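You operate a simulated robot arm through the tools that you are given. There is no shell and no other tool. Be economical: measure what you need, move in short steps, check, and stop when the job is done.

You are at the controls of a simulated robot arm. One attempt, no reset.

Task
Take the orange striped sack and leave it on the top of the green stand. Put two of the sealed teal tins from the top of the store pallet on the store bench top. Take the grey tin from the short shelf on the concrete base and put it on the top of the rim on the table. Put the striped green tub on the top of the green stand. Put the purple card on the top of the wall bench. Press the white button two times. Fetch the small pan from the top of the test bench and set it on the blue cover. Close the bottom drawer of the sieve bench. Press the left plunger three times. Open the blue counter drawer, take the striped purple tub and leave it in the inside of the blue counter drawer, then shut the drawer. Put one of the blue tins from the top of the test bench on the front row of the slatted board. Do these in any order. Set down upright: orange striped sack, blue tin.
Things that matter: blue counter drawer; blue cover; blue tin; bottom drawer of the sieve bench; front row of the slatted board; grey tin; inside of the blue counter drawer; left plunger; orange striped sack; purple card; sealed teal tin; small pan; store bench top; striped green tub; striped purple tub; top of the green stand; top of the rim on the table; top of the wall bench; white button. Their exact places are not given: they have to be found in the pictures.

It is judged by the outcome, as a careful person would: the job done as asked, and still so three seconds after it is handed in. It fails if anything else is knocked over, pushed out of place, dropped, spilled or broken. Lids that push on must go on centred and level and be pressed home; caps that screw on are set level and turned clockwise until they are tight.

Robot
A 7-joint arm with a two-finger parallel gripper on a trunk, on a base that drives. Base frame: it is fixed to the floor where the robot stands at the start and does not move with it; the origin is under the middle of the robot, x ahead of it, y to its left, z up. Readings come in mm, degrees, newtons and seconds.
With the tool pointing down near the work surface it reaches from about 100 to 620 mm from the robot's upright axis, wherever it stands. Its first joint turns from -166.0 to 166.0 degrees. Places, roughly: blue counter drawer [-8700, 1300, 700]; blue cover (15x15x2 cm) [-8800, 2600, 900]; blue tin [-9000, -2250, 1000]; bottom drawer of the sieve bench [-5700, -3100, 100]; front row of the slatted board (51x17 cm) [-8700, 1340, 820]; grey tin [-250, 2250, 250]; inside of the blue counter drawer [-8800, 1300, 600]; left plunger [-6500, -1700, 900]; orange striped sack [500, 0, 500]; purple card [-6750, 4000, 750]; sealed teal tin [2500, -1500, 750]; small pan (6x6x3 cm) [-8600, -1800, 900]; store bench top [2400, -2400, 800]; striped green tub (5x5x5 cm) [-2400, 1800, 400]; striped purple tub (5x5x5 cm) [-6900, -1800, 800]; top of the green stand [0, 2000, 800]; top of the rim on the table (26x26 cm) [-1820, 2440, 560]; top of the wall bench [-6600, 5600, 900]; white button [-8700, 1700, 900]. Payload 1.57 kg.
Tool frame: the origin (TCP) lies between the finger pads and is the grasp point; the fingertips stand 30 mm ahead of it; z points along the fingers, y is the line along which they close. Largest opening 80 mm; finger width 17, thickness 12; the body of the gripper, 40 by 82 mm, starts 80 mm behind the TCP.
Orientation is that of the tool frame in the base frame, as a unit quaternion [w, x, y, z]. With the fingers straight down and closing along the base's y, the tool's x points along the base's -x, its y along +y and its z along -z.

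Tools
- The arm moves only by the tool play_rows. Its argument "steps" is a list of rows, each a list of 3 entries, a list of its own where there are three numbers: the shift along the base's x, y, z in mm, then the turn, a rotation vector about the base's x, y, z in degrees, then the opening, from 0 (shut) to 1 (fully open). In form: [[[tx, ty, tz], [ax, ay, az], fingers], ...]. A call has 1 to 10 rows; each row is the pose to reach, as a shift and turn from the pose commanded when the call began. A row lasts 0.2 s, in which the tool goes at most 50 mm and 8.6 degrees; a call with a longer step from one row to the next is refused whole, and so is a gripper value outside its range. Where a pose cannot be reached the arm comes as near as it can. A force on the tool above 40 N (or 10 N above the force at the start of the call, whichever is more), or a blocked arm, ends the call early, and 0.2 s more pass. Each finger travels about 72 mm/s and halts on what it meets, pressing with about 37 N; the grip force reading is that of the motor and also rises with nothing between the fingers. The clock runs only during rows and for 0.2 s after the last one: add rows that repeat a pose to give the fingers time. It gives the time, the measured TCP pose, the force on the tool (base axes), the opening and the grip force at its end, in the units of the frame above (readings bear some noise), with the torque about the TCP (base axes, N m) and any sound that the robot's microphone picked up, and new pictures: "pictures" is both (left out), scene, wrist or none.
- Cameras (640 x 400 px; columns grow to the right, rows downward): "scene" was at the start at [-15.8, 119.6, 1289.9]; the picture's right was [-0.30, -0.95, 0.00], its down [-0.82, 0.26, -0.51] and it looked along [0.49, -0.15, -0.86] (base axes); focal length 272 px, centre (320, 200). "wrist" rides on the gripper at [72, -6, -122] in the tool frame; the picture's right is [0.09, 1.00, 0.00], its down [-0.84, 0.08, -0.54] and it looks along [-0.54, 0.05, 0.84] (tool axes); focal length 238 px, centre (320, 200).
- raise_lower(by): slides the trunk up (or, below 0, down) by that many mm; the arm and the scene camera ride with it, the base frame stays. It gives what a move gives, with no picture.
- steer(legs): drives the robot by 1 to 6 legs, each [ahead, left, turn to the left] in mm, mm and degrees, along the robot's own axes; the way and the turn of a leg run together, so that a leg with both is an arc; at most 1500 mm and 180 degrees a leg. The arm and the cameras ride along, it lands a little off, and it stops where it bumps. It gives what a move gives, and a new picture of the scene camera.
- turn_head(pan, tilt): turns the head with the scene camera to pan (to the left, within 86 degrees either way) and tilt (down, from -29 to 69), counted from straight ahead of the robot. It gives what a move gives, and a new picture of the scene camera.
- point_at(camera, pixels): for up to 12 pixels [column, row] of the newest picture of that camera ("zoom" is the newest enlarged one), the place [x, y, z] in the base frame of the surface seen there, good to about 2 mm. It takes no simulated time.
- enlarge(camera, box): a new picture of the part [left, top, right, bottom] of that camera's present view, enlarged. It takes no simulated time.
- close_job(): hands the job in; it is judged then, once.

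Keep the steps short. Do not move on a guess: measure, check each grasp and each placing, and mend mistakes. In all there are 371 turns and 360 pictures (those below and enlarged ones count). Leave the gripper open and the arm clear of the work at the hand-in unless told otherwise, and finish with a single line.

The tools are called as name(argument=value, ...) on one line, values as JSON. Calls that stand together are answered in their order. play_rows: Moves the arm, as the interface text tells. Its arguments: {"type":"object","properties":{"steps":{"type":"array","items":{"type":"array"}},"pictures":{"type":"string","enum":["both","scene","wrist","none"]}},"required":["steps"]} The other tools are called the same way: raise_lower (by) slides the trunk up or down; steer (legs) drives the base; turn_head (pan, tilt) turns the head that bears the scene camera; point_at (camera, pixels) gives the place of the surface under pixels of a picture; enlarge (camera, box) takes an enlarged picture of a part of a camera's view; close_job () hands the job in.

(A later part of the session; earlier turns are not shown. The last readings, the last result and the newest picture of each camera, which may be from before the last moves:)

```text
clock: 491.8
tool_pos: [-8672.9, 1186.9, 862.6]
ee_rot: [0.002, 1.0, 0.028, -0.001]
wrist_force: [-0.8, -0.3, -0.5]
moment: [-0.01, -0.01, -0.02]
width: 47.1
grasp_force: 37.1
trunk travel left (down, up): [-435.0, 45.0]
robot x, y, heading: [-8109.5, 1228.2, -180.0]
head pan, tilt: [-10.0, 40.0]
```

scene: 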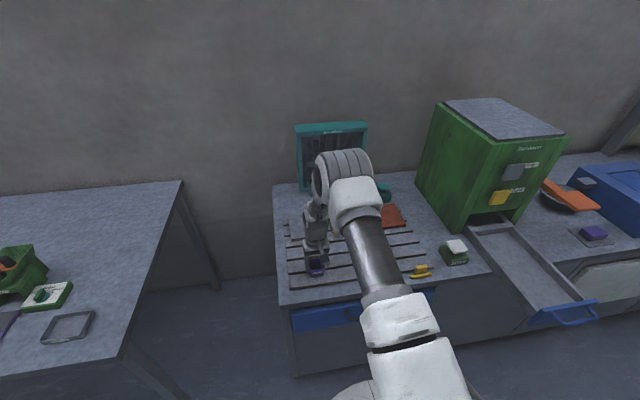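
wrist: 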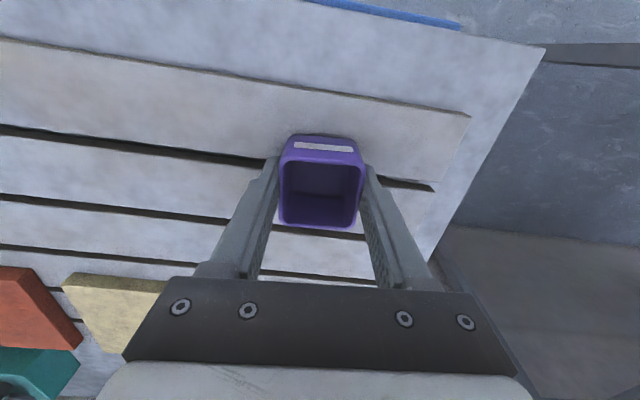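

I lower the last mm, release, and rise; then measure the drawer handle.

play_rows(steps=[[[0, 0, -4], [0, 0, 0], 0.25], [[0, 0, -7], [0, 0, 0], 0.25], [[0, 0, -7], [0, 0, 0], 0.6], [[0, 0, -7], [0, 0, 0], 0.8], [[0, 0, 35], [0, 0, 0], 0.8], [[0, 0, 80], [0, 0, 0], 0.8], [[45, 0, 95], [0, 0, 0], 0.8], [[90, 0, 95], [0, 0, 0], 0.5], [[135, 0, 95], [0, 0, 0], 0.2], [[180, 0, 95], [0, 0, 0], 0]])

point_at(camera="scene", pixels=[[350, 314], [348, 305], [380, 303], [300, 320], [457, 245], [420, 270], [355, 310], [545, 315]])

enlarge(camera="scene", box=[270, 200, 490, 350])

```text
clock: 494.0
tool_pos: [-8493.5, 1183.6, 960.7]
ee_rot: [0.002, 1.0, 0.029, -0.001]
wrist_force: [-0.2, 0.5, -0.8]
moment: [0.0, -0.01, -0.03]
width: 0.0
grasp_force: 20.9
trunk travel left (down, up): [-435.0, 45.0]
robot x, y, heading: [-8104.3, 1227.0, -180.0]
head pan, tilt: [-10.0, 40.0]
```

scene: 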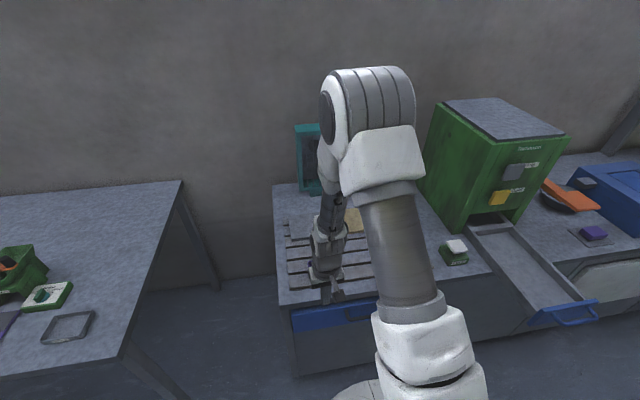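
wrist: 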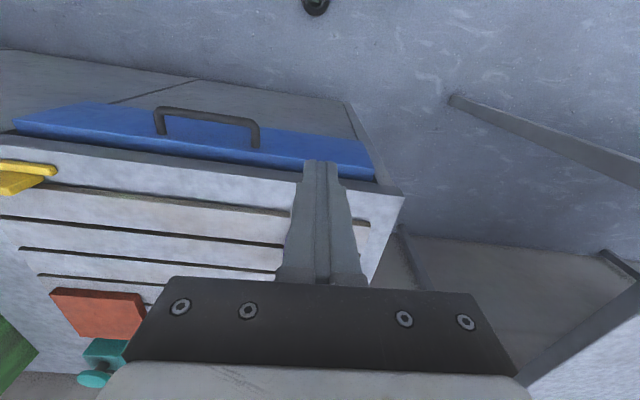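

```text
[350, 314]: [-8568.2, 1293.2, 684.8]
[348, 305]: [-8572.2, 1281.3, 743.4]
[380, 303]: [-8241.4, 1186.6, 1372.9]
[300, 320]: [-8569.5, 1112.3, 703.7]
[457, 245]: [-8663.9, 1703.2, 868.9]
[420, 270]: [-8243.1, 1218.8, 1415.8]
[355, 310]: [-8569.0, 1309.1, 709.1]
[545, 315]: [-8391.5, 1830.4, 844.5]
```

```text
2.67 times, centred on (380, 275) of scene
```

zoom: 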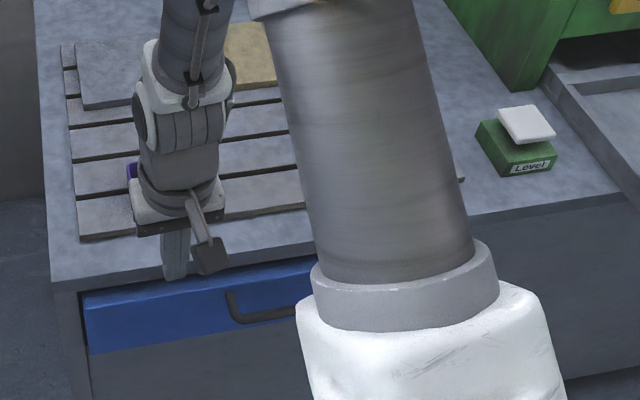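

point_at(camera="wrist", pixels=[[160, 109], [205, 114], [255, 123], [258, 145], [160, 132], [205, 135], [300, 150], [200, 160], [150, 180]])

enlarge(camera="wrist", box=[130, 80, 290, 180])

```text
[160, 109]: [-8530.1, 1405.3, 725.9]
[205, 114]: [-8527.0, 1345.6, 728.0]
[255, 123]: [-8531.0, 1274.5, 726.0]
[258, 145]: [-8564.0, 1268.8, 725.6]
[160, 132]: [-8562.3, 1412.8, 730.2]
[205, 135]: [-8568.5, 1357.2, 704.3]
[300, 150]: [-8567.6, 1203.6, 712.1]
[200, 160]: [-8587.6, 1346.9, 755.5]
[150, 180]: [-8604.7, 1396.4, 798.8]
```

```text
4.00 times, centred on (210, 130) of wrist
```

zoom: 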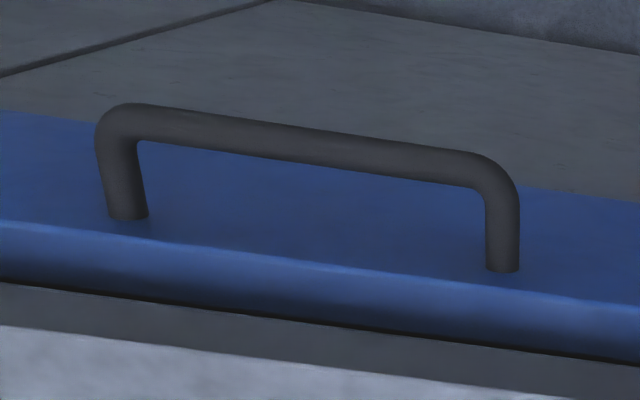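

Handle bar: y 1270–1410, x≈-8532, z≈723, gap 31 mm to the front. I'll hook it with closed fingers from above. I back up 165 mm so the drawer has room.

steer(legs=[[-165, -110, 0]])

play_rows(steps=[[[-40, 15, 0], [0, 0, 0], 0], [[-80, 30, 0], [0, 0, 0], 0], [[-120, 45, 0], [0, 0, 0], 0]])

```text
clock: 495.8
tool_pos: [-8324.4, 1290.2, 960.5]
ee_rot: [0.001, 1.0, 0.03, 0.001]
wrist_force: [0.7, -0.5, 0.6]
moment: [0.01, 0.01, 0.0]
width: 0.0
grasp_force: 21.5
trunk travel left (down, up): [-435.0, 45.0]
robot x, y, heading: [-7938.9, 1336.2, -179.8]
head pan, tilt: [-10.0, 40.0]
```

scene: 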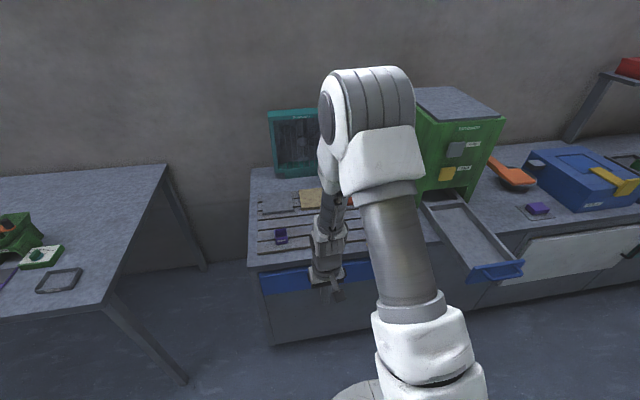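

```text
clock: 496.6
tool_pos: [-8443.6, 1335.8, 962.2]
ee_rot: [0.002, 1.0, 0.028, 0.0]
wrist_force: [-0.1, 0.3, -0.4]
moment: [0.0, 0.01, 0.02]
width: 0.1
grasp_force: 21.6
trunk travel left (down, up): [-435.0, 45.0]
robot x, y, heading: [-7937.7, 1334.0, -179.7]
head pan, tilt: [-10.0, 40.0]
```

scene: 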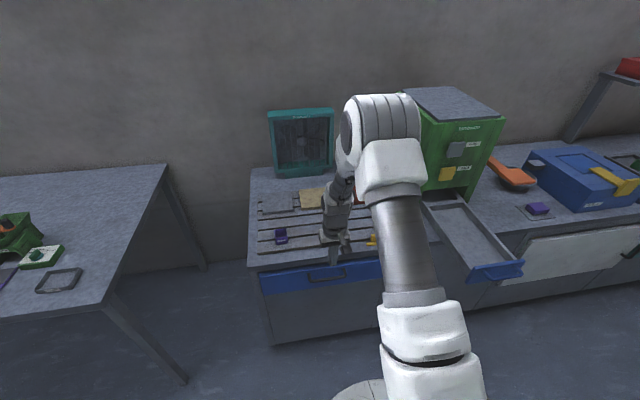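
wrist: 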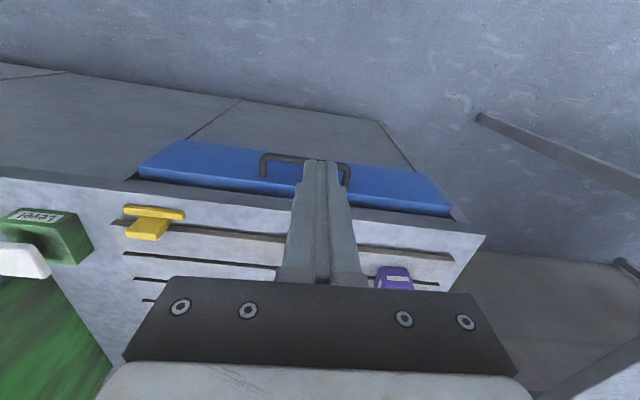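

play_rows(steps=[[[-40, 3, 0], [0, 0, 0], 0], [[-80, 4, 0], [0, 0, 0], 0], [[-109, 4, 0], [0, 0, 0], 0]], pictures="none")

raise_lower(by=-165)

play_rows(steps=[[[0, 0, 0], [0, 0, 0], 0]], pictures="wrist")

```text
clock: 497.4
tool_pos: [-8552.1, 1339.4, 959.5]
ee_rot: [0.001, 1.0, 0.028, 0.0]
wrist_force: [0.6, 0.0, 1.3]
moment: [0.0, 0.01, 0.0]
width: 0.0
grasp_force: 21.5
trunk travel left (down, up): [-435.0, 45.0]
robot x, y, heading: [-7939.4, 1332.5, -180.0]
head pan, tilt: [-10.0, 40.0]
```

```text
clock: 499.2
tool_pos: [-8551.3, 1339.4, 794.3]
ee_rot: [0.002, 1.0, 0.029, 0.0]
wrist_force: [-0.1, 0.5, -0.5]
moment: [0.0, 0.01, 0.03]
width: 0.1
grasp_force: 20.7
trunk travel left (down, up): [-270.0, 210.0]
robot x, y, heading: [-7940.4, 1334.2, -179.6]
head pan, tilt: [-10.0, 40.0]
```

```text
clock: 499.6
tool_pos: [-8551.4, 1339.1, 795.5]
ee_rot: [0.002, 1.0, 0.029, 0.0]
wrist_force: [1.2, 0.2, 0.0]
moment: [-0.04, 0.0, 0.01]
width: 0.1
grasp_force: 20.7
trunk travel left (down, up): [-270.0, 210.0]
robot x, y, heading: [-7936.8, 1332.5, -180.0]
head pan, tilt: [-10.0, 40.0]
```

wrist: 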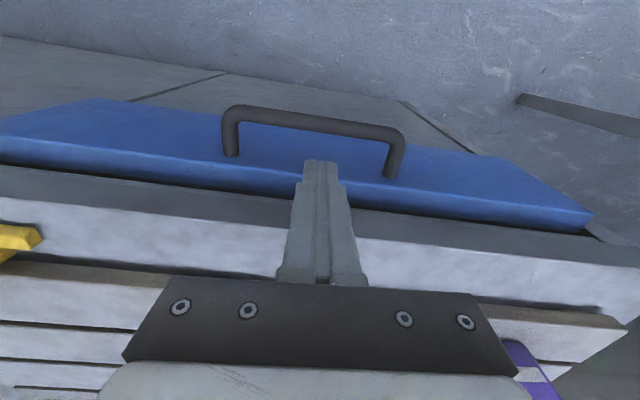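

point_at(camera="wrist", pixels=[[310, 120], [310, 132], [250, 150], [400, 175], [340, 150], [270, 195]])

play_rows(steps=[[[0, 0, -25], [0, 0, 0], 0], [[0, 0, -45], [0, 0, 0], 0], [[0, 0, -66], [0, 0, 0], 0]], pictures="wrist")

```text
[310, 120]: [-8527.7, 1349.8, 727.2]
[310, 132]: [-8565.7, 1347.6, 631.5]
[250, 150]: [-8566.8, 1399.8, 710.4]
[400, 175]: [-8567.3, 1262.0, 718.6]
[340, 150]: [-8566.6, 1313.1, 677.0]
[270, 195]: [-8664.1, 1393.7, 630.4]
```

```text
clock: 500.4
tool_pos: [-8550.4, 1338.0, 728.4]
ee_rot: [0.003, 1.0, 0.029, 0.001]
wrist_force: [-0.8, -0.4, 1.0]
moment: [0.01, 0.03, -0.01]
width: 0.0
grasp_force: 21.3
trunk travel left (down, up): [-270.0, 210.0]
robot x, y, heading: [-7939.5, 1337.2, -179.8]
head pan, tilt: [-10.0, 40.0]
```

wrist: 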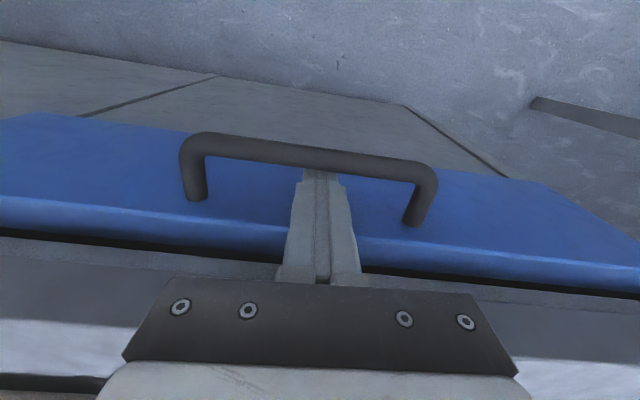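

Hooked behind the bar without contact. I pull toward me.

play_rows(steps=[[[20, 0, 0], [0, 0, 0], 0], [[45, 0, 0], [0, 0, 0], 0], [[70, 0, 0], [0, 0, 0], 0], [[95, 0, 0], [0, 0, 0], 0], [[120, 0, 0], [0, 0, 0], 0], [[145, 0, 0], [0, 0, 0], 0], [[170, 0, 0], [0, 0, 0], 0], [[195, 0, 0], [0, 0, 0], 0], [[220, 0, 0], [0, 0, 0], 0], [[245, 0, 0], [0, 0, 0], 0]])

```text
clock: 502.6
tool_pos: [-8302.9, 1340.2, 730.9]
ee_rot: [0.003, 1.0, 0.029, 0.001]
wrist_force: [-0.1, -0.1, -0.6]
moment: [-0.01, 0.03, 0.03]
width: 0.1
grasp_force: 21.4
trunk travel left (down, up): [-270.0, 210.0]
robot x, y, heading: [-7940.7, 1333.3, -179.8]
head pan, tilt: [-10.0, 40.0]
```

scene: 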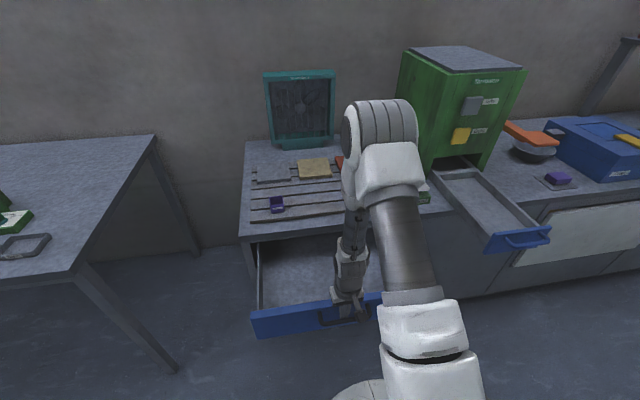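
wrist: 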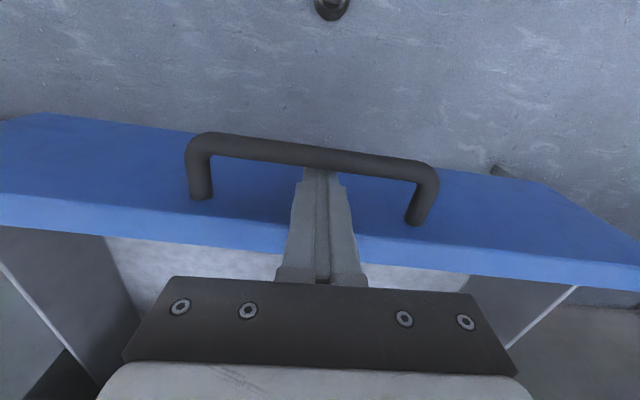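

The drawer is open ~245 mm. I lift out of the handle and go for the tub with a pitched tool.

play_rows(steps=[[[-8, 0, 0], [0, 0, 0], 0], [[-8, 0, 40], [0, 0, 0], 0], [[-8, 0, 85], [0, 0, 0], 0], [[-8, -10, 130], [0, 0, 0], 0.5], [[-8, -20, 175], [0, 0, 0], 1]], pictures="none")

raise_lower(by=120)

play_rows(steps=[[[-40, -20, 0], [0, 8, 0], 1], [[-85, -40, 0], [0, 16, 0], 1], [[-125, -60, 0], [0, 24, 0], 1], [[-165, -80, 0], [0, 32, 0], 1], [[-205, -100, 0], [0, 40, 0], 1], [[-245, -115, -15], [0, 40, 0], 1], [[-280, -133, -35], [0, 40, 0], 1]], pictures="both")

```text
clock: 503.8
tool_pos: [-8318.8, 1319.2, 902.8]
ee_rot: [0.002, 1.0, 0.029, 0.0]
wrist_force: [0.2, 0.4, -0.9]
moment: [0.0, 0.01, 0.01]
width: 77.9
grasp_force: 0.0
trunk travel left (down, up): [-270.0, 210.0]
robot x, y, heading: [-7937.6, 1331.6, -179.7]
head pan, tilt: [-10.0, 40.0]
```

```text
clock: 505.3
tool_pos: [-8318.5, 1319.2, 1023.5]
ee_rot: [0.003, 1.0, 0.029, 0.0]
wrist_force: [-0.9, -0.7, 0.8]
moment: [0.0, 0.01, 0.0]
width: 79.9
grasp_force: 0.1
trunk travel left (down, up): [-390.0, 90.0]
robot x, y, heading: [-7938.4, 1335.4, -179.8]
head pan, tilt: [-10.0, 40.0]
```

```text
clock: 506.9
tool_pos: [-8597.7, 1189.6, 989.1]
ee_rot: [-0.008, 0.939, 0.028, -0.342]
wrist_force: [0.3, -0.6, 0.2]
moment: [0.02, 0.0, 0.01]
width: 80.0
grasp_force: 0.0
trunk travel left (down, up): [-390.0, 90.0]
robot x, y, heading: [-7939.4, 1334.0, -179.6]
head pan, tilt: [-10.0, 40.0]
```

scene: 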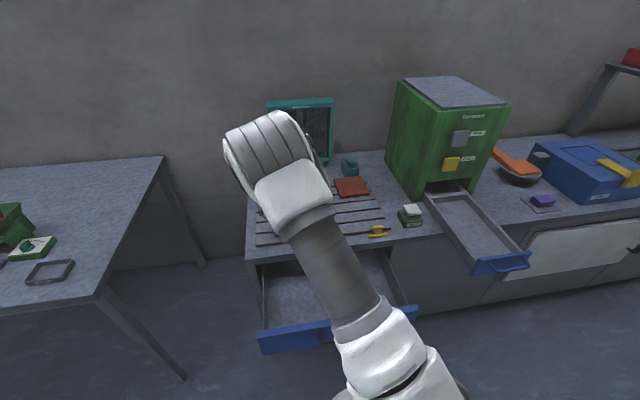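
wrist: 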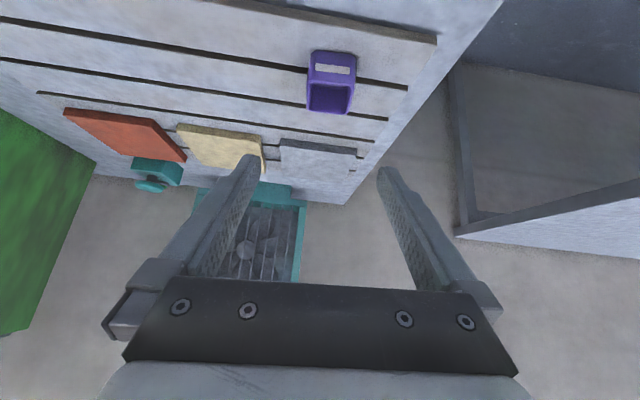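

point_at(camera="wrist", pixels=[[309, 84], [352, 88], [310, 108], [348, 112], [310, 52], [355, 58], [330, 110]])

```text
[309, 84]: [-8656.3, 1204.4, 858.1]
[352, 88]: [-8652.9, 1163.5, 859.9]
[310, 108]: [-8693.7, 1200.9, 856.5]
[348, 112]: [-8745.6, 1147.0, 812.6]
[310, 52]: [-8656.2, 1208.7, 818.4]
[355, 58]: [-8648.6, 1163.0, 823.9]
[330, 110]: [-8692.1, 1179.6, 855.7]
```

play_rows(steps=[[[-10, -5, -40], [0, 0, 0], 1], [[-30, -5, -80], [0, 0, 0], 1], [[-55, -5, -110], [0, 0, 0], 1], [[-70, -5, -131], [0, 0, 0], 1], [[-70, -5, -131], [0, 0, 0], 0.6], [[-70, -5, -131], [0, 0, 0], 0.25], [[-70, -5, -131], [0, 0, 0], 0.25]], pictures="wrist")

```text
clock: 508.5
tool_pos: [-8666.9, 1183.0, 857.6]
ee_rot: [-0.008, 0.939, 0.028, -0.342]
wrist_force: [-1.2, -0.6, 0.3]
moment: [-0.05, 0.05, -0.03]
width: 47.4
grasp_force: 37.5
trunk travel left (down, up): [-390.0, 90.0]
robot x, y, heading: [-7937.1, 1333.7, -179.9]
head pan, tilt: [-10.0, 40.0]
```

wrist: 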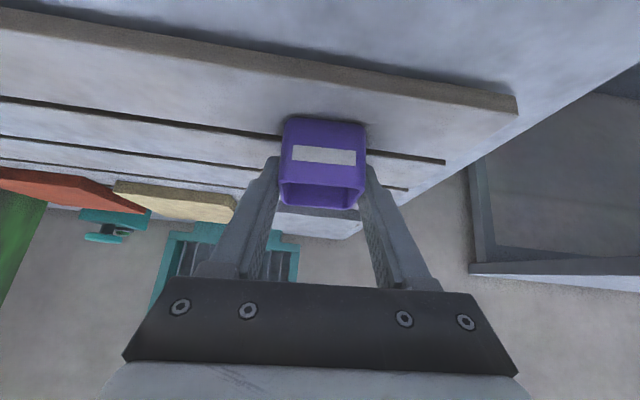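

Gripped. I lift, retract over the drawer, and straighten the tool.

play_rows(steps=[[[0, 0, 40], [0, 0, 0], 0.25], [[20, 10, 85], [0, 0, 0], 0.25], [[60, 20, 110], [0, -8, 0], 0.25], [[105, 30, 115], [0, -16, 0], 0.25], [[150, 45, 115], [0, -24, 0], 0.25], [[190, 60, 115], [0, -32, 0], 0.25], [[228, 70, 115], [0, -40, 0], 0.25]])

point_at(camera="scene", pixels=[[285, 285], [300, 300], [300, 325], [262, 270], [300, 268], [340, 290], [270, 330], [375, 290]])

```text
refused: row 2 steps farther than a row can; nothing moved
```

```text
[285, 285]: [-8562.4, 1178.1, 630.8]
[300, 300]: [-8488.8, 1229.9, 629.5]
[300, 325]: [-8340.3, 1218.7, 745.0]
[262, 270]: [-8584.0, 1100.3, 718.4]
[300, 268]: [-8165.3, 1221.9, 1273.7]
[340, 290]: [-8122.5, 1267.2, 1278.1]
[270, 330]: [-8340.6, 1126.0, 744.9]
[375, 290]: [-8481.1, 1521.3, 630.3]
```

The tub must keep its tilt relation, so I keep the 40° pitch and place it in the drawer at TCP x≈-8520.

play_rows(steps=[[[0, 0, 40], [0, 0, 0], 0.25], [[15, 10, 80], [0, 0, 0], 0.25], [[50, 35, 90], [0, 0, 0], 0.25], [[85, 65, 90], [0, 0, 0], 0.25], [[120, 90, 90], [0, 0, 0], 0.25], [[147, 107, 90], [0, 0, 0], 0.25]], pictures="none")

raise_lower(by=-160)

play_rows(steps=[[[0, 0, -20], [0, 0, 0], 0.25]])

```text
clock: 509.9
tool_pos: [-8523.2, 1287.9, 947.5]
ee_rot: [-0.008, 0.939, 0.028, -0.343]
wrist_force: [0.1, 0.2, -0.7]
moment: [0.0, 0.01, 0.04]
width: 47.2
grasp_force: 36.5
trunk travel left (down, up): [-390.0, 90.0]
robot x, y, heading: [-7936.6, 1335.4, -179.8]
head pan, tilt: [-10.0, 40.0]
```

```text
clock: 511.8
tool_pos: [-8521.7, 1288.3, 787.7]
ee_rot: [-0.008, 0.939, 0.028, -0.343]
wrist_force: [-0.3, -0.3, -0.1]
moment: [0.02, 0.0, 0.02]
width: 47.2
grasp_force: 37.4
trunk travel left (down, up): [-230.0, 250.0]
robot x, y, heading: [-7936.4, 1336.6, -179.7]
head pan, tilt: [-10.0, 40.0]
```

```text
clock: 512.1
tool_pos: [-8523.1, 1288.0, 768.2]
ee_rot: [-0.01, 0.939, 0.026, -0.343]
wrist_force: [0.1, 0.4, -0.7]
moment: [-0.01, 0.02, 0.01]
width: 47.0
grasp_force: 36.8
trunk travel left (down, up): [-230.0, 250.0]
robot x, y, heading: [-7939.2, 1336.4, -180.1]
head pan, tilt: [-10.0, 40.0]
```

scene: 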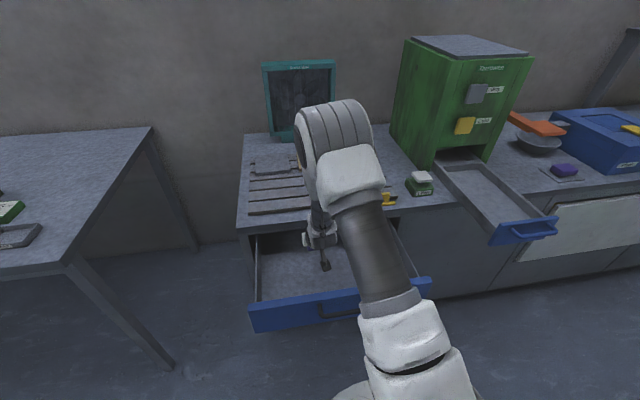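
wrist: 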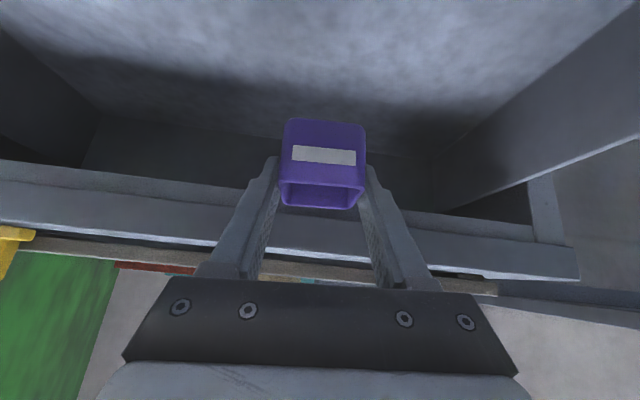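

point_at(camera="wrist", pixels=[[120, 185], [220, 218], [480, 250], [150, 110], [330, 60], [450, 225]])

play_rows(steps=[[[0, 0, -40], [0, 0, 0], 0.25], [[0, 0, -75], [0, 0, 0], 0.25], [[0, 0, -93], [0, 0, 0], 0.25], [[0, 0, -98], [0, 0, 0], 0.25], [[0, 0, -101], [0, 0, 0], 0.25]])

```text
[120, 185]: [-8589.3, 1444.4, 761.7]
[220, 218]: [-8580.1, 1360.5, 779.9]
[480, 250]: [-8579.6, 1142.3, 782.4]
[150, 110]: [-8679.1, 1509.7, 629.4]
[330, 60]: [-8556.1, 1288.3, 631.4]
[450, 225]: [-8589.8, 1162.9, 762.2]
```

```text
clock: 513.4
tool_pos: [-8521.9, 1288.9, 668.8]
ee_rot: [-0.008, 0.939, 0.028, -0.343]
wrist_force: [2.0, 0.8, 5.2]
moment: [-0.12, -0.05, 0.05]
width: 47.4
grasp_force: 36.8
trunk travel left (down, up): [-230.0, 250.0]
robot x, y, heading: [-7935.3, 1333.7, -180.1]
head pan, tilt: [-10.0, 40.0]
```

scene: 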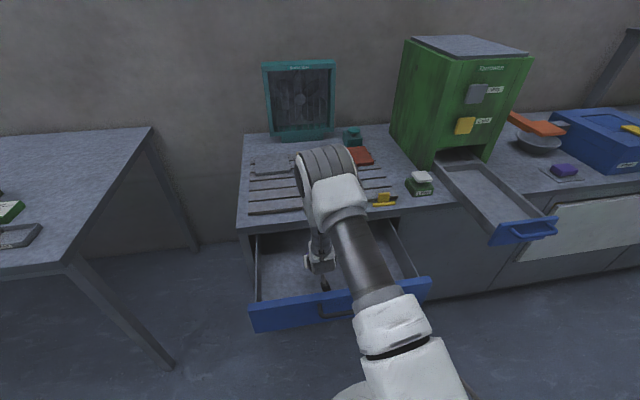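
wrist: 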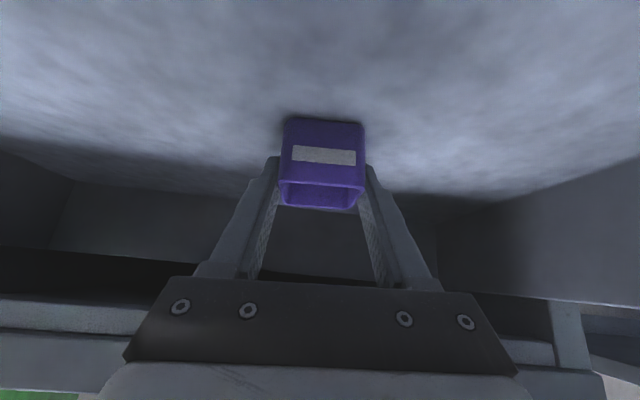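

On the drawer floor. I open and rise straight up.

play_rows(steps=[[[0, 0, 0], [0, 0, 0], 0.6], [[0, 0, 0], [0, 0, 0], 0.85], [[0, 0, 0], [0, 0, 0], 0.85], [[8, 0, 35], [0, 0, 0], 0.85], [[16, 0, 80], [0, 0, 0], 0.85], [[25, 0, 125], [0, 0, 0], 0.85], [[40, 10, 165], [0, 0, 0], 0.5], [[60, 20, 205], [0, 0, 0], 0]], pictures="wrist")

```text
clock: 515.1
tool_pos: [-8462.8, 1308.4, 870.2]
ee_rot: [-0.008, 0.94, 0.028, -0.341]
wrist_force: [1.3, 0.5, -0.6]
moment: [0.01, -0.05, 0.01]
width: 0.1
grasp_force: 6.8
trunk travel left (down, up): [-230.0, 250.0]
robot x, y, heading: [-7937.0, 1333.2, -179.8]
head pan, tilt: [-10.0, 40.0]
```

wrist: 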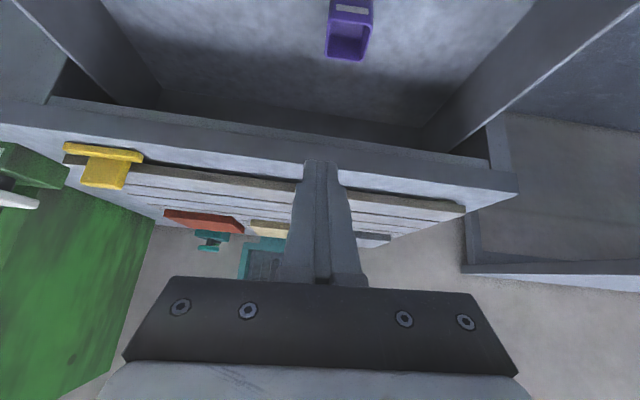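

Tub stands in the drawer. I straighten the tool, move in front of the handle bar and push the drawer shut.

play_rows(steps=[[[40, 5, 10], [0, -8, 0], 0], [[80, 12, 10], [0, -16, 0], 0], [[120, 20, 10], [0, -24, 0], 0], [[160, 26, 10], [0, -32, 0], 0], [[200, 32, 5], [0, -40, 0], 0], [[228, 32, -25], [0, -40, 0], 0], [[228, 32, -70], [0, -40, 0], 0], [[228, 32, -110], [0, -40, 0], 0], [[228, 32, -138], [0, -40, 0], 0]])

```text
clock: 517.1
tool_pos: [-8232.9, 1339.7, 734.7]
ee_rot: [0.002, 1.0, 0.029, -0.001]
wrist_force: [0.1, 0.8, 0.0]
moment: [0.01, 0.01, 0.0]
width: 0.1
grasp_force: 21.0
trunk travel left (down, up): [-230.0, 250.0]
robot x, y, heading: [-7935.7, 1334.8, -179.8]
head pan, tilt: [-10.0, 40.0]
```

scene: 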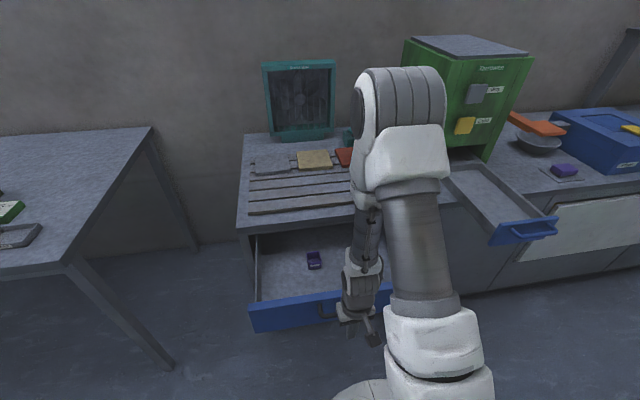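
wrist: 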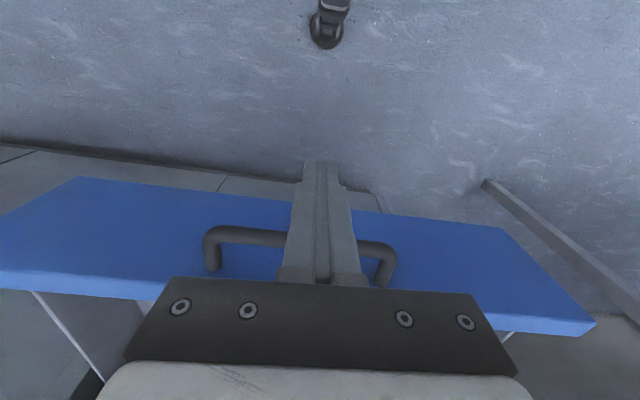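

play_rows(steps=[[[-25, 0, 0], [0, 0, 0], 0], [[-50, 0, 0], [0, 0, 0], 0], [[-75, 0, 0], [0, 0, 0], 0], [[-100, 0, 0], [0, 0, 0], 0], [[-125, 0, 0], [0, 0, 0], 0], [[-150, 0, 0], [0, 0, 0], 0], [[-175, 0, 0], [0, 0, 0], 0], [[-200, 0, 0], [0, 0, 0], 0], [[-225, 0, 0], [0, 0, 0], 0], [[-250, 0, 0], [0, 0, 0], 0]], pictures="none")

play_rows(steps=[[[-12, 0, 0], [0, 0, 0], 0], [[-24, 0, 0], [0, 0, 0], 0], [[-32, 0, 0], [0, 0, 0], 0], [[-40, 0, 0], [0, 0, 0], 0], [[-48, 0, 0], [0, 0, 0], 0]])

```text
clock: 519.4
tool_pos: [-8486.8, 1339.9, 734.5]
ee_rot: [0.002, 1.0, 0.029, -0.001]
wrist_force: [-0.5, 0.7, -0.3]
moment: [0.0, 0.0, 0.02]
width: 0.0
grasp_force: 21.4
trunk travel left (down, up): [-230.0, 250.0]
robot x, y, heading: [-7937.8, 1337.4, -179.7]
head pan, tilt: [-10.0, 40.0]
```

```text
clock: 520.4
tool_pos: [-8516.9, 1339.0, 731.7]
ee_rot: [0.002, 1.0, 0.029, 0.013]
wrist_force: [5.4, 0.2, 2.7]
moment: [-0.01, -0.03, -0.04]
width: 0.0
grasp_force: 21.5
trunk travel left (down, up): [-230.0, 250.0]
robot x, y, heading: [-7935.9, 1333.0, -179.9]
head pan, tilt: [-10.0, 40.0]
stopped in row 5: the force on the tool passed its limit at 46 N (the readings are from after the stop); the commanded pose is now the measured one
```

scene: 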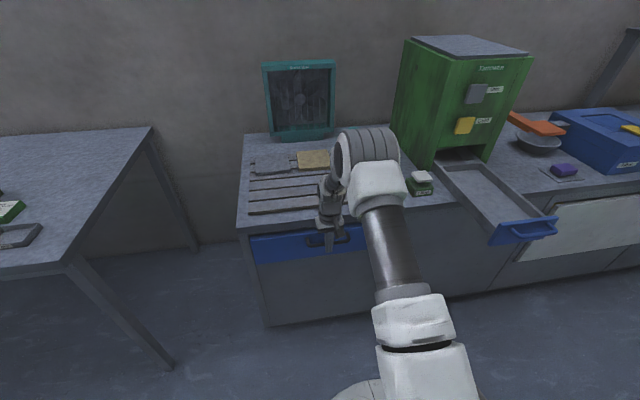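
wrist: 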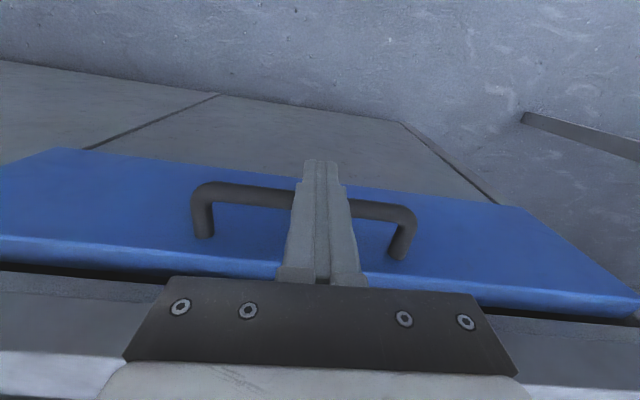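

point_at(camera="wrist", pixels=[[100, 200], [500, 240], [250, 240], [280, 193]])

play_rows(steps=[[[25, 0, 0], [0, 0, 0], 0], [[40, 0, 40], [0, 0, 0], 0], [[60, 10, 85], [0, 0, 0], 0], [[60, 30, 125], [0, 0, 0], 0]], pictures="none")

raise_lower(by=200)

steer(legs=[[0, -370, 0]])

```text
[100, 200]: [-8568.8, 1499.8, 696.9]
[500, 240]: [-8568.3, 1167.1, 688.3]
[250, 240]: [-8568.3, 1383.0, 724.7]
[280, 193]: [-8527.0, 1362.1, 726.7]
```

```text
refused: row 3 steps farther than a row can; nothing moved
```

```text
clock: 522.6
tool_pos: [-8518.8, 1339.0, 931.7]
ee_rot: [0.002, 1.0, 0.029, 0.011]
wrist_force: [-0.2, 0.4, 0.1]
moment: [-0.02, 0.01, 0.03]
width: 0.1
grasp_force: 21.6
trunk travel left (down, up): [-430.0, 50.0]
robot x, y, heading: [-7938.8, 1335.4, -179.9]
head pan, tilt: [-10.0, 40.0]
```

```text
clock: 526.0
tool_pos: [-8520.6, 1711.8, 930.8]
ee_rot: [0.002, 0.999, 0.029, 0.013]
wrist_force: [0.4, 0.1, -0.5]
moment: [0.01, -0.01, 0.02]
width: 0.0
grasp_force: 21.4
trunk travel left (down, up): [-430.0, 50.0]
robot x, y, heading: [-7939.4, 1703.3, -179.8]
head pan, tilt: [-10.0, 40.0]
```

scene: 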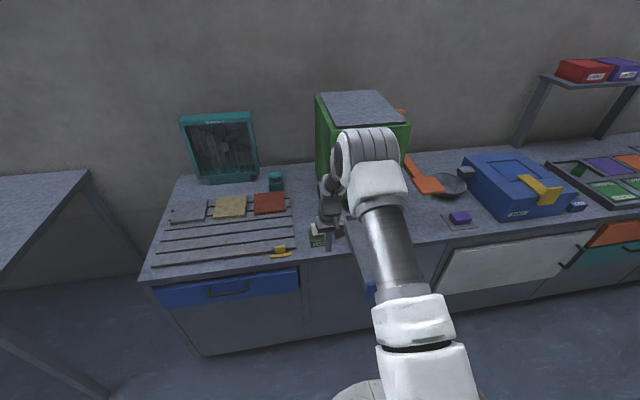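

The blue drawer is flush at -8568. Now the white button at (-8664,1703,869). I pitch the tool 35° and look.

play_rows(steps=[[[10, 0, 25], [0, 8, 0], 0], [[0, 0, 45], [0, 16, 0], 0], [[-15, 0, 50], [0, 24, 0], 0], [[-40, 0, 50], [0, 32, 0], 0], [[-60, -3, 50], [0, 35, 0], 0]])

```text
clock: 527.2
tool_pos: [-8581.2, 1710.0, 980.9]
ee_rot: [-0.006, 0.956, 0.028, -0.291]
wrist_force: [0.0, -0.2, 0.4]
moment: [-0.01, 0.02, 0.04]
width: 0.0
grasp_force: 20.8
trunk travel left (down, up): [-430.0, 50.0]
robot x, y, heading: [-7941.0, 1711.0, -179.8]
head pan, tilt: [-10.0, 40.0]
```

scene: 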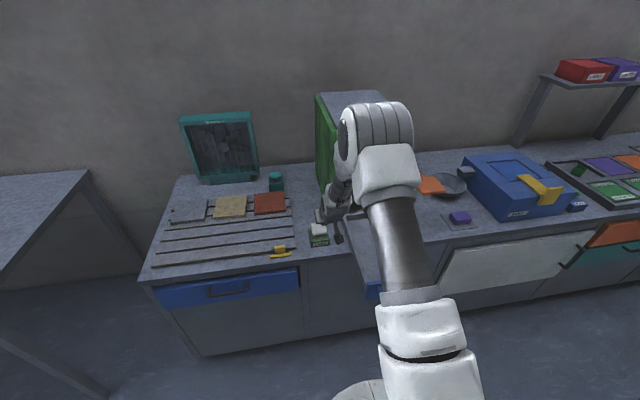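
wrist: 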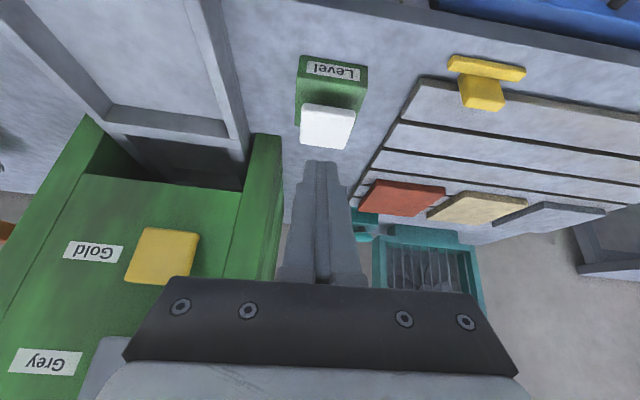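

point_at(camera="wrist", pixels=[[327, 127], [305, 108], [352, 112], [302, 140], [348, 146], [335, 90], [340, 105]])

enlarge(camera="wrist", box=[270, 40, 400, 170])

```text
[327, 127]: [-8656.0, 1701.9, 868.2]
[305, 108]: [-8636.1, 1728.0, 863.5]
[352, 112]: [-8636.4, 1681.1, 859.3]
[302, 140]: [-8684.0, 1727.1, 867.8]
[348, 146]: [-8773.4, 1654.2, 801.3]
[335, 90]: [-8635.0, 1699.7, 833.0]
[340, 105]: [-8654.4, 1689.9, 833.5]
```

```text
3.08 times, centred on (335, 105) of wrist
```

zoom: 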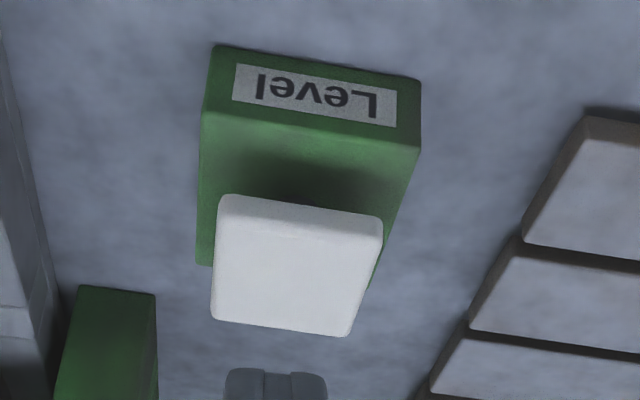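

Button centre (-8663,1704,869). I come just above, then press until a click.

play_rows(steps=[[[-30, -6, -10], [0, 0, 0], 0], [[-60, -6, -35], [0, 0, 0], 0], [[-62, -6, -68], [0, 0, 0], 0], [[-62, -6, -78], [0, 0, 0], 0], [[-62, -6, -84], [0, 0, 0], 0], [[-62, -6, -89], [0, 0, 0], 0], [[-62, -6, -94], [0, 0, 0], 0]], pictures="wrist")

```text
clock: 528.8
tool_pos: [-8643.1, 1703.7, 888.4]
ee_rot: [-0.007, 0.956, 0.027, -0.291]
wrist_force: [1.9, -0.6, 4.9]
moment: [-0.03, 0.01, -0.02]
width: 0.0
grasp_force: 21.7
trunk travel left (down, up): [-430.0, 50.0]
robot x, y, heading: [-7941.4, 1704.4, -179.7]
head pan, tilt: [-10.0, 40.0]
heard: click
```

wrist: 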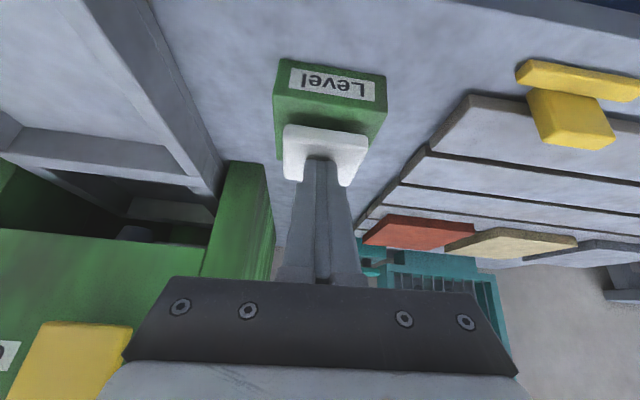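

Click one. Release fully and press again.

play_rows(steps=[[[0, 0, 12], [0, 0, 0], 0], [[0, 0, 28], [0, 0, 0], 0], [[0, 0, 28], [0, 0, 0], 0], [[0, 0, 12], [0, 0, 0], 0], [[0, 0, 6], [0, 0, 0], 0], [[0, 0, 0], [0, 0, 0], 0], [[0, 0, -1], [0, 0, 0], 0]], pictures="none")

```text
clock: 530.4
tool_pos: [-8644.5, 1702.5, 887.0]
ee_rot: [-0.007, 0.956, 0.028, -0.291]
wrist_force: [-0.2, -1.0, 5.3]
moment: [-0.06, 0.06, -0.03]
width: 0.1
grasp_force: 21.5
trunk travel left (down, up): [-430.0, 50.0]
robot x, y, heading: [-7940.4, 1708.5, -180.1]
head pan, tilt: [-10.0, 40.0]
heard: click
```

Two clicks. I retract and drive south to the test bench.

play_rows(steps=[[[0, 0, 20], [0, 0, 0], 0], [[5, 0, 60], [0, 0, 0], 0], [[45, 0, 85], [0, -8, 0], 0.4], [[90, 0, 85], [0, -16, 0], 1], [[135, 0, 85], [0, -24, 0], 1], [[180, 0, 85], [0, -32, 0], 1], [[225, 0, 85], [0, -35, 0], 1]], pictures="wrist")

steer(legs=[[0, 1490, 0], [0, 1490, 0], [0, 550, 0]])

play_rows(steps=[[[0, 0, 0], [0, 0, 0], 1]], pictures="wrist")

```text
clock: 532.0
tool_pos: [-8413.4, 1702.0, 970.3]
ee_rot: [0.002, 1.0, 0.029, 0.011]
wrist_force: [0.3, -0.6, 0.4]
moment: [0.0, -0.01, -0.02]
width: 79.8
grasp_force: 0.0
trunk travel left (down, up): [-430.0, 50.0]
robot x, y, heading: [-7940.9, 1707.6, -179.5]
head pan, tilt: [-10.0, 40.0]
```

wrist: 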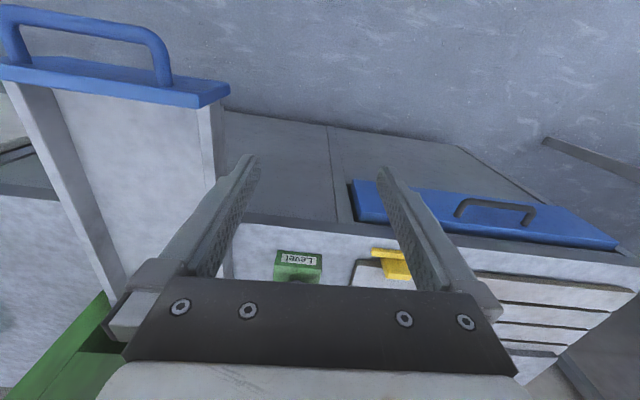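

```text
clock: 557.9
tool_pos: [-8437.1, -1754.4, 970.7]
ee_rot: [0.002, 1.0, 0.022, 0.011]
wrist_force: [-0.7, 0.2, 0.3]
moment: [-0.03, 0.01, 0.0]
width: 79.9
grasp_force: 0.1
trunk travel left (down, up): [-430.0, 50.0]
robot x, y, heading: [-7960.5, -1756.8, 179.3]
head pan, tilt: [-10.0, 40.0]
```

scene: 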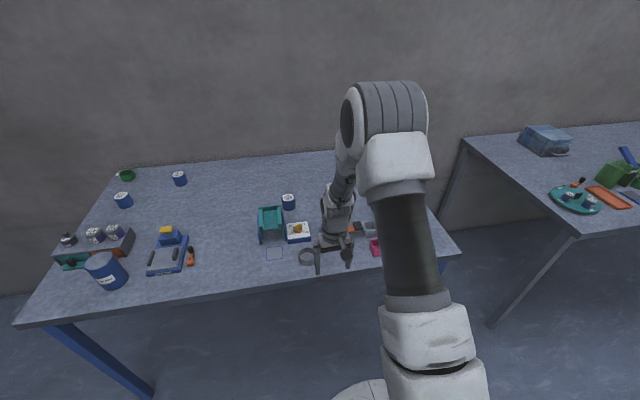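

```text
clock: 558.3
tool_pos: [-8436.1, -1754.9, 970.6]
ee_rot: [0.002, 1.0, 0.022, 0.011]
wrist_force: [0.2, 0.3, 0.7]
moment: [0.02, 0.01, 0.01]
width: 79.8
grasp_force: 0.1
trunk travel left (down, up): [-430.0, 50.0]
robot x, y, heading: [-7965.3, -1750.9, 179.3]
head pan, tilt: [-10.0, 40.0]
```

wrist: 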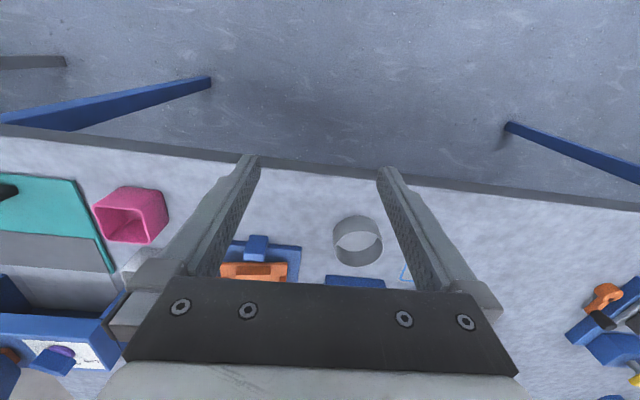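

enlarge(camera="scene", box=[230, 180, 400, 290])

point_at(camera="wrist", pixels=[[334, 243], [357, 266], [381, 245], [357, 242], [357, 218], [334, 222], [380, 228], [327, 280]])

enlarge(camera="wrist", box=[220, 190, 440, 290])

```text
3.64 times, centred on (315, 235) of scene
```

zoom: 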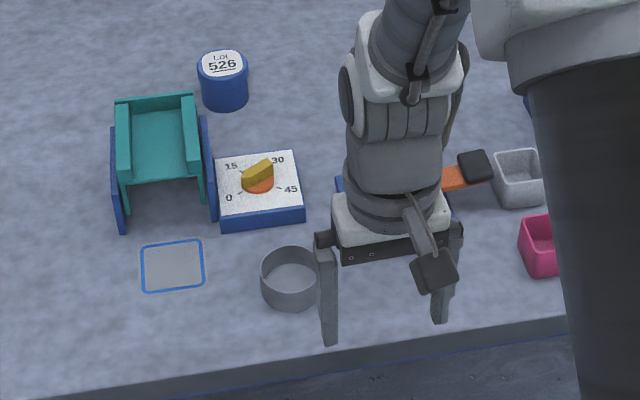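

```text
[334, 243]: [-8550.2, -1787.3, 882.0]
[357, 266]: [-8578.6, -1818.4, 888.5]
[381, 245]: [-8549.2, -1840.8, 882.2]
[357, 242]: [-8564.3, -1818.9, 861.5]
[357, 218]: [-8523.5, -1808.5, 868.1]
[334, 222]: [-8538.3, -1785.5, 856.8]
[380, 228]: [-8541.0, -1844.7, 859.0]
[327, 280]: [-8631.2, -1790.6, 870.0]
```

```text
2.91 times, centred on (330, 240) of wrist
```

zoom: 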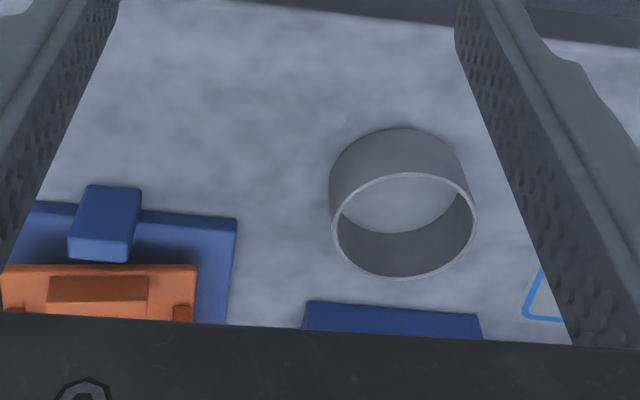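

The small pan is centred (-8551,-1815), 57 mm wide, top 886, bench 857. I check the neighbouring clamp's edge, then approach.

point_at(camera="wrist", pixels=[[299, 252], [300, 275], [270, 240], [286, 270]])

play_rows(steps=[[[-38, -20, 0], [0, 0, 0], 1], [[-76, -40, 0], [0, 0, 0], 1], [[-115, -60, 0], [0, 0, 0], 1], [[-115, -60, -30], [0, 0, 0], 1]], pictures="wrist")

```text
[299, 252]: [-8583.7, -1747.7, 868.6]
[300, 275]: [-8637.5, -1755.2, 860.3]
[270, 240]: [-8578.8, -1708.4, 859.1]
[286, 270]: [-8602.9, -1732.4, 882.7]
```

```text
clock: 559.3
tool_pos: [-8553.8, -1816.7, 942.4]
ee_rot: [0.002, 1.0, 0.022, 0.01]
wrist_force: [0.8, 0.5, 0.1]
moment: [-0.02, 0.01, -0.01]
width: 80.0
grasp_force: 0.1
trunk travel left (down, up): [-430.0, 50.0]
robot x, y, heading: [-7962.5, -1753.7, 179.3]
head pan, tilt: [-10.0, 40.0]
```

wrist: 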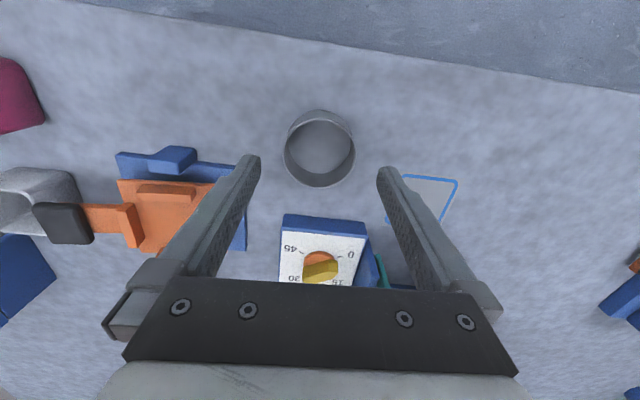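

play_rows(steps=[[[1, 1, -30], [0, 0, 0], 1], [[1, 1, -51], [0, 0, 0], 1], [[1, 1, -51], [0, 0, 0], 0.6], [[1, 1, -51], [0, 0, 0], 0.4], [[1, 1, -51], [0, 0, 0], 0.4]], pictures="wrist")

```text
clock: 560.5
tool_pos: [-8553.6, -1814.4, 889.9]
ee_rot: [0.002, 1.0, 0.022, 0.01]
wrist_force: [-1.5, 3.9, 7.1]
moment: [0.24, 0.09, 0.02]
width: 56.8
grasp_force: 36.6
trunk travel left (down, up): [-430.0, 50.0]
robot x, y, heading: [-7965.8, -1756.2, 179.3]
head pan, tilt: [-10.0, 40.0]
```

wrist: 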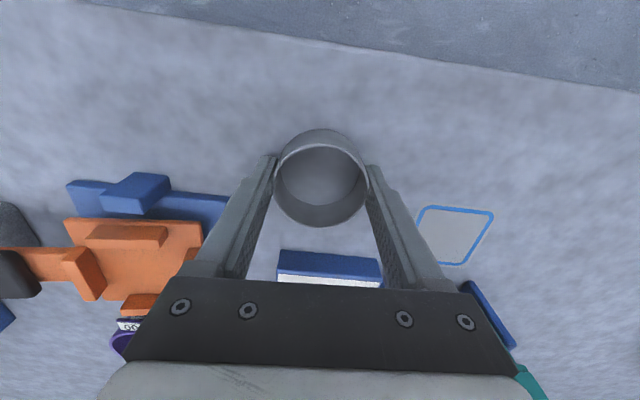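

Gripped at 57 mm. I lift it and drive north to the blue cover.

play_rows(steps=[[[0, 0, 30], [0, 0, 0], 0.4], [[30, 0, 65], [0, 0, 0], 0.4], [[75, 10, 80], [0, 0, 0], 0.4], [[115, 20, 90], [0, 0, 0], 0.4]], pictures="none")

steer(legs=[[0, -1490, 0.7], [0, -1490, 0], [0, -1330, 0]])

```text
clock: 561.5
tool_pos: [-8436.8, -1794.1, 977.8]
ee_rot: [0.002, 1.0, 0.021, 0.011]
wrist_force: [-0.1, -0.5, -0.3]
moment: [-0.01, 0.04, 0.02]
width: 56.4
grasp_force: 36.8
trunk travel left (down, up): [-430.0, 50.0]
robot x, y, heading: [-7959.4, -1754.4, 179.4]
head pan, tilt: [-10.0, 40.0]
```

```text
clock: 592.6
tool_pos: [-8327.8, 2418.6, 976.6]
ee_rot: [0.002, 1.0, 0.013, 0.012]
wrist_force: [-0.3, -0.8, 0.1]
moment: [-0.01, 0.02, -0.02]
width: 56.4
grasp_force: 37.0
trunk travel left (down, up): [-430.0, 50.0]
robot x, y, heading: [-7855.4, 2450.9, 178.5]
head pan, tilt: [-10.0, 40.0]
```

scene: 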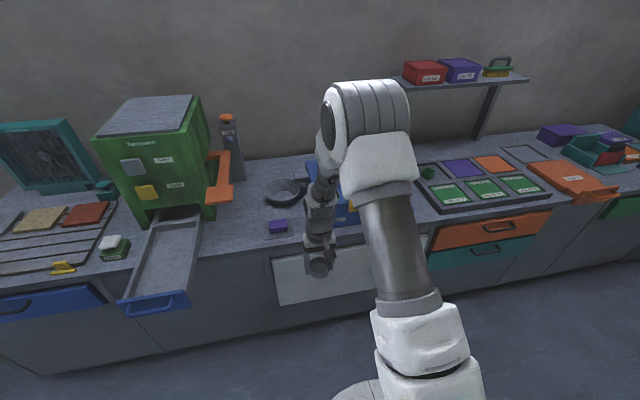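

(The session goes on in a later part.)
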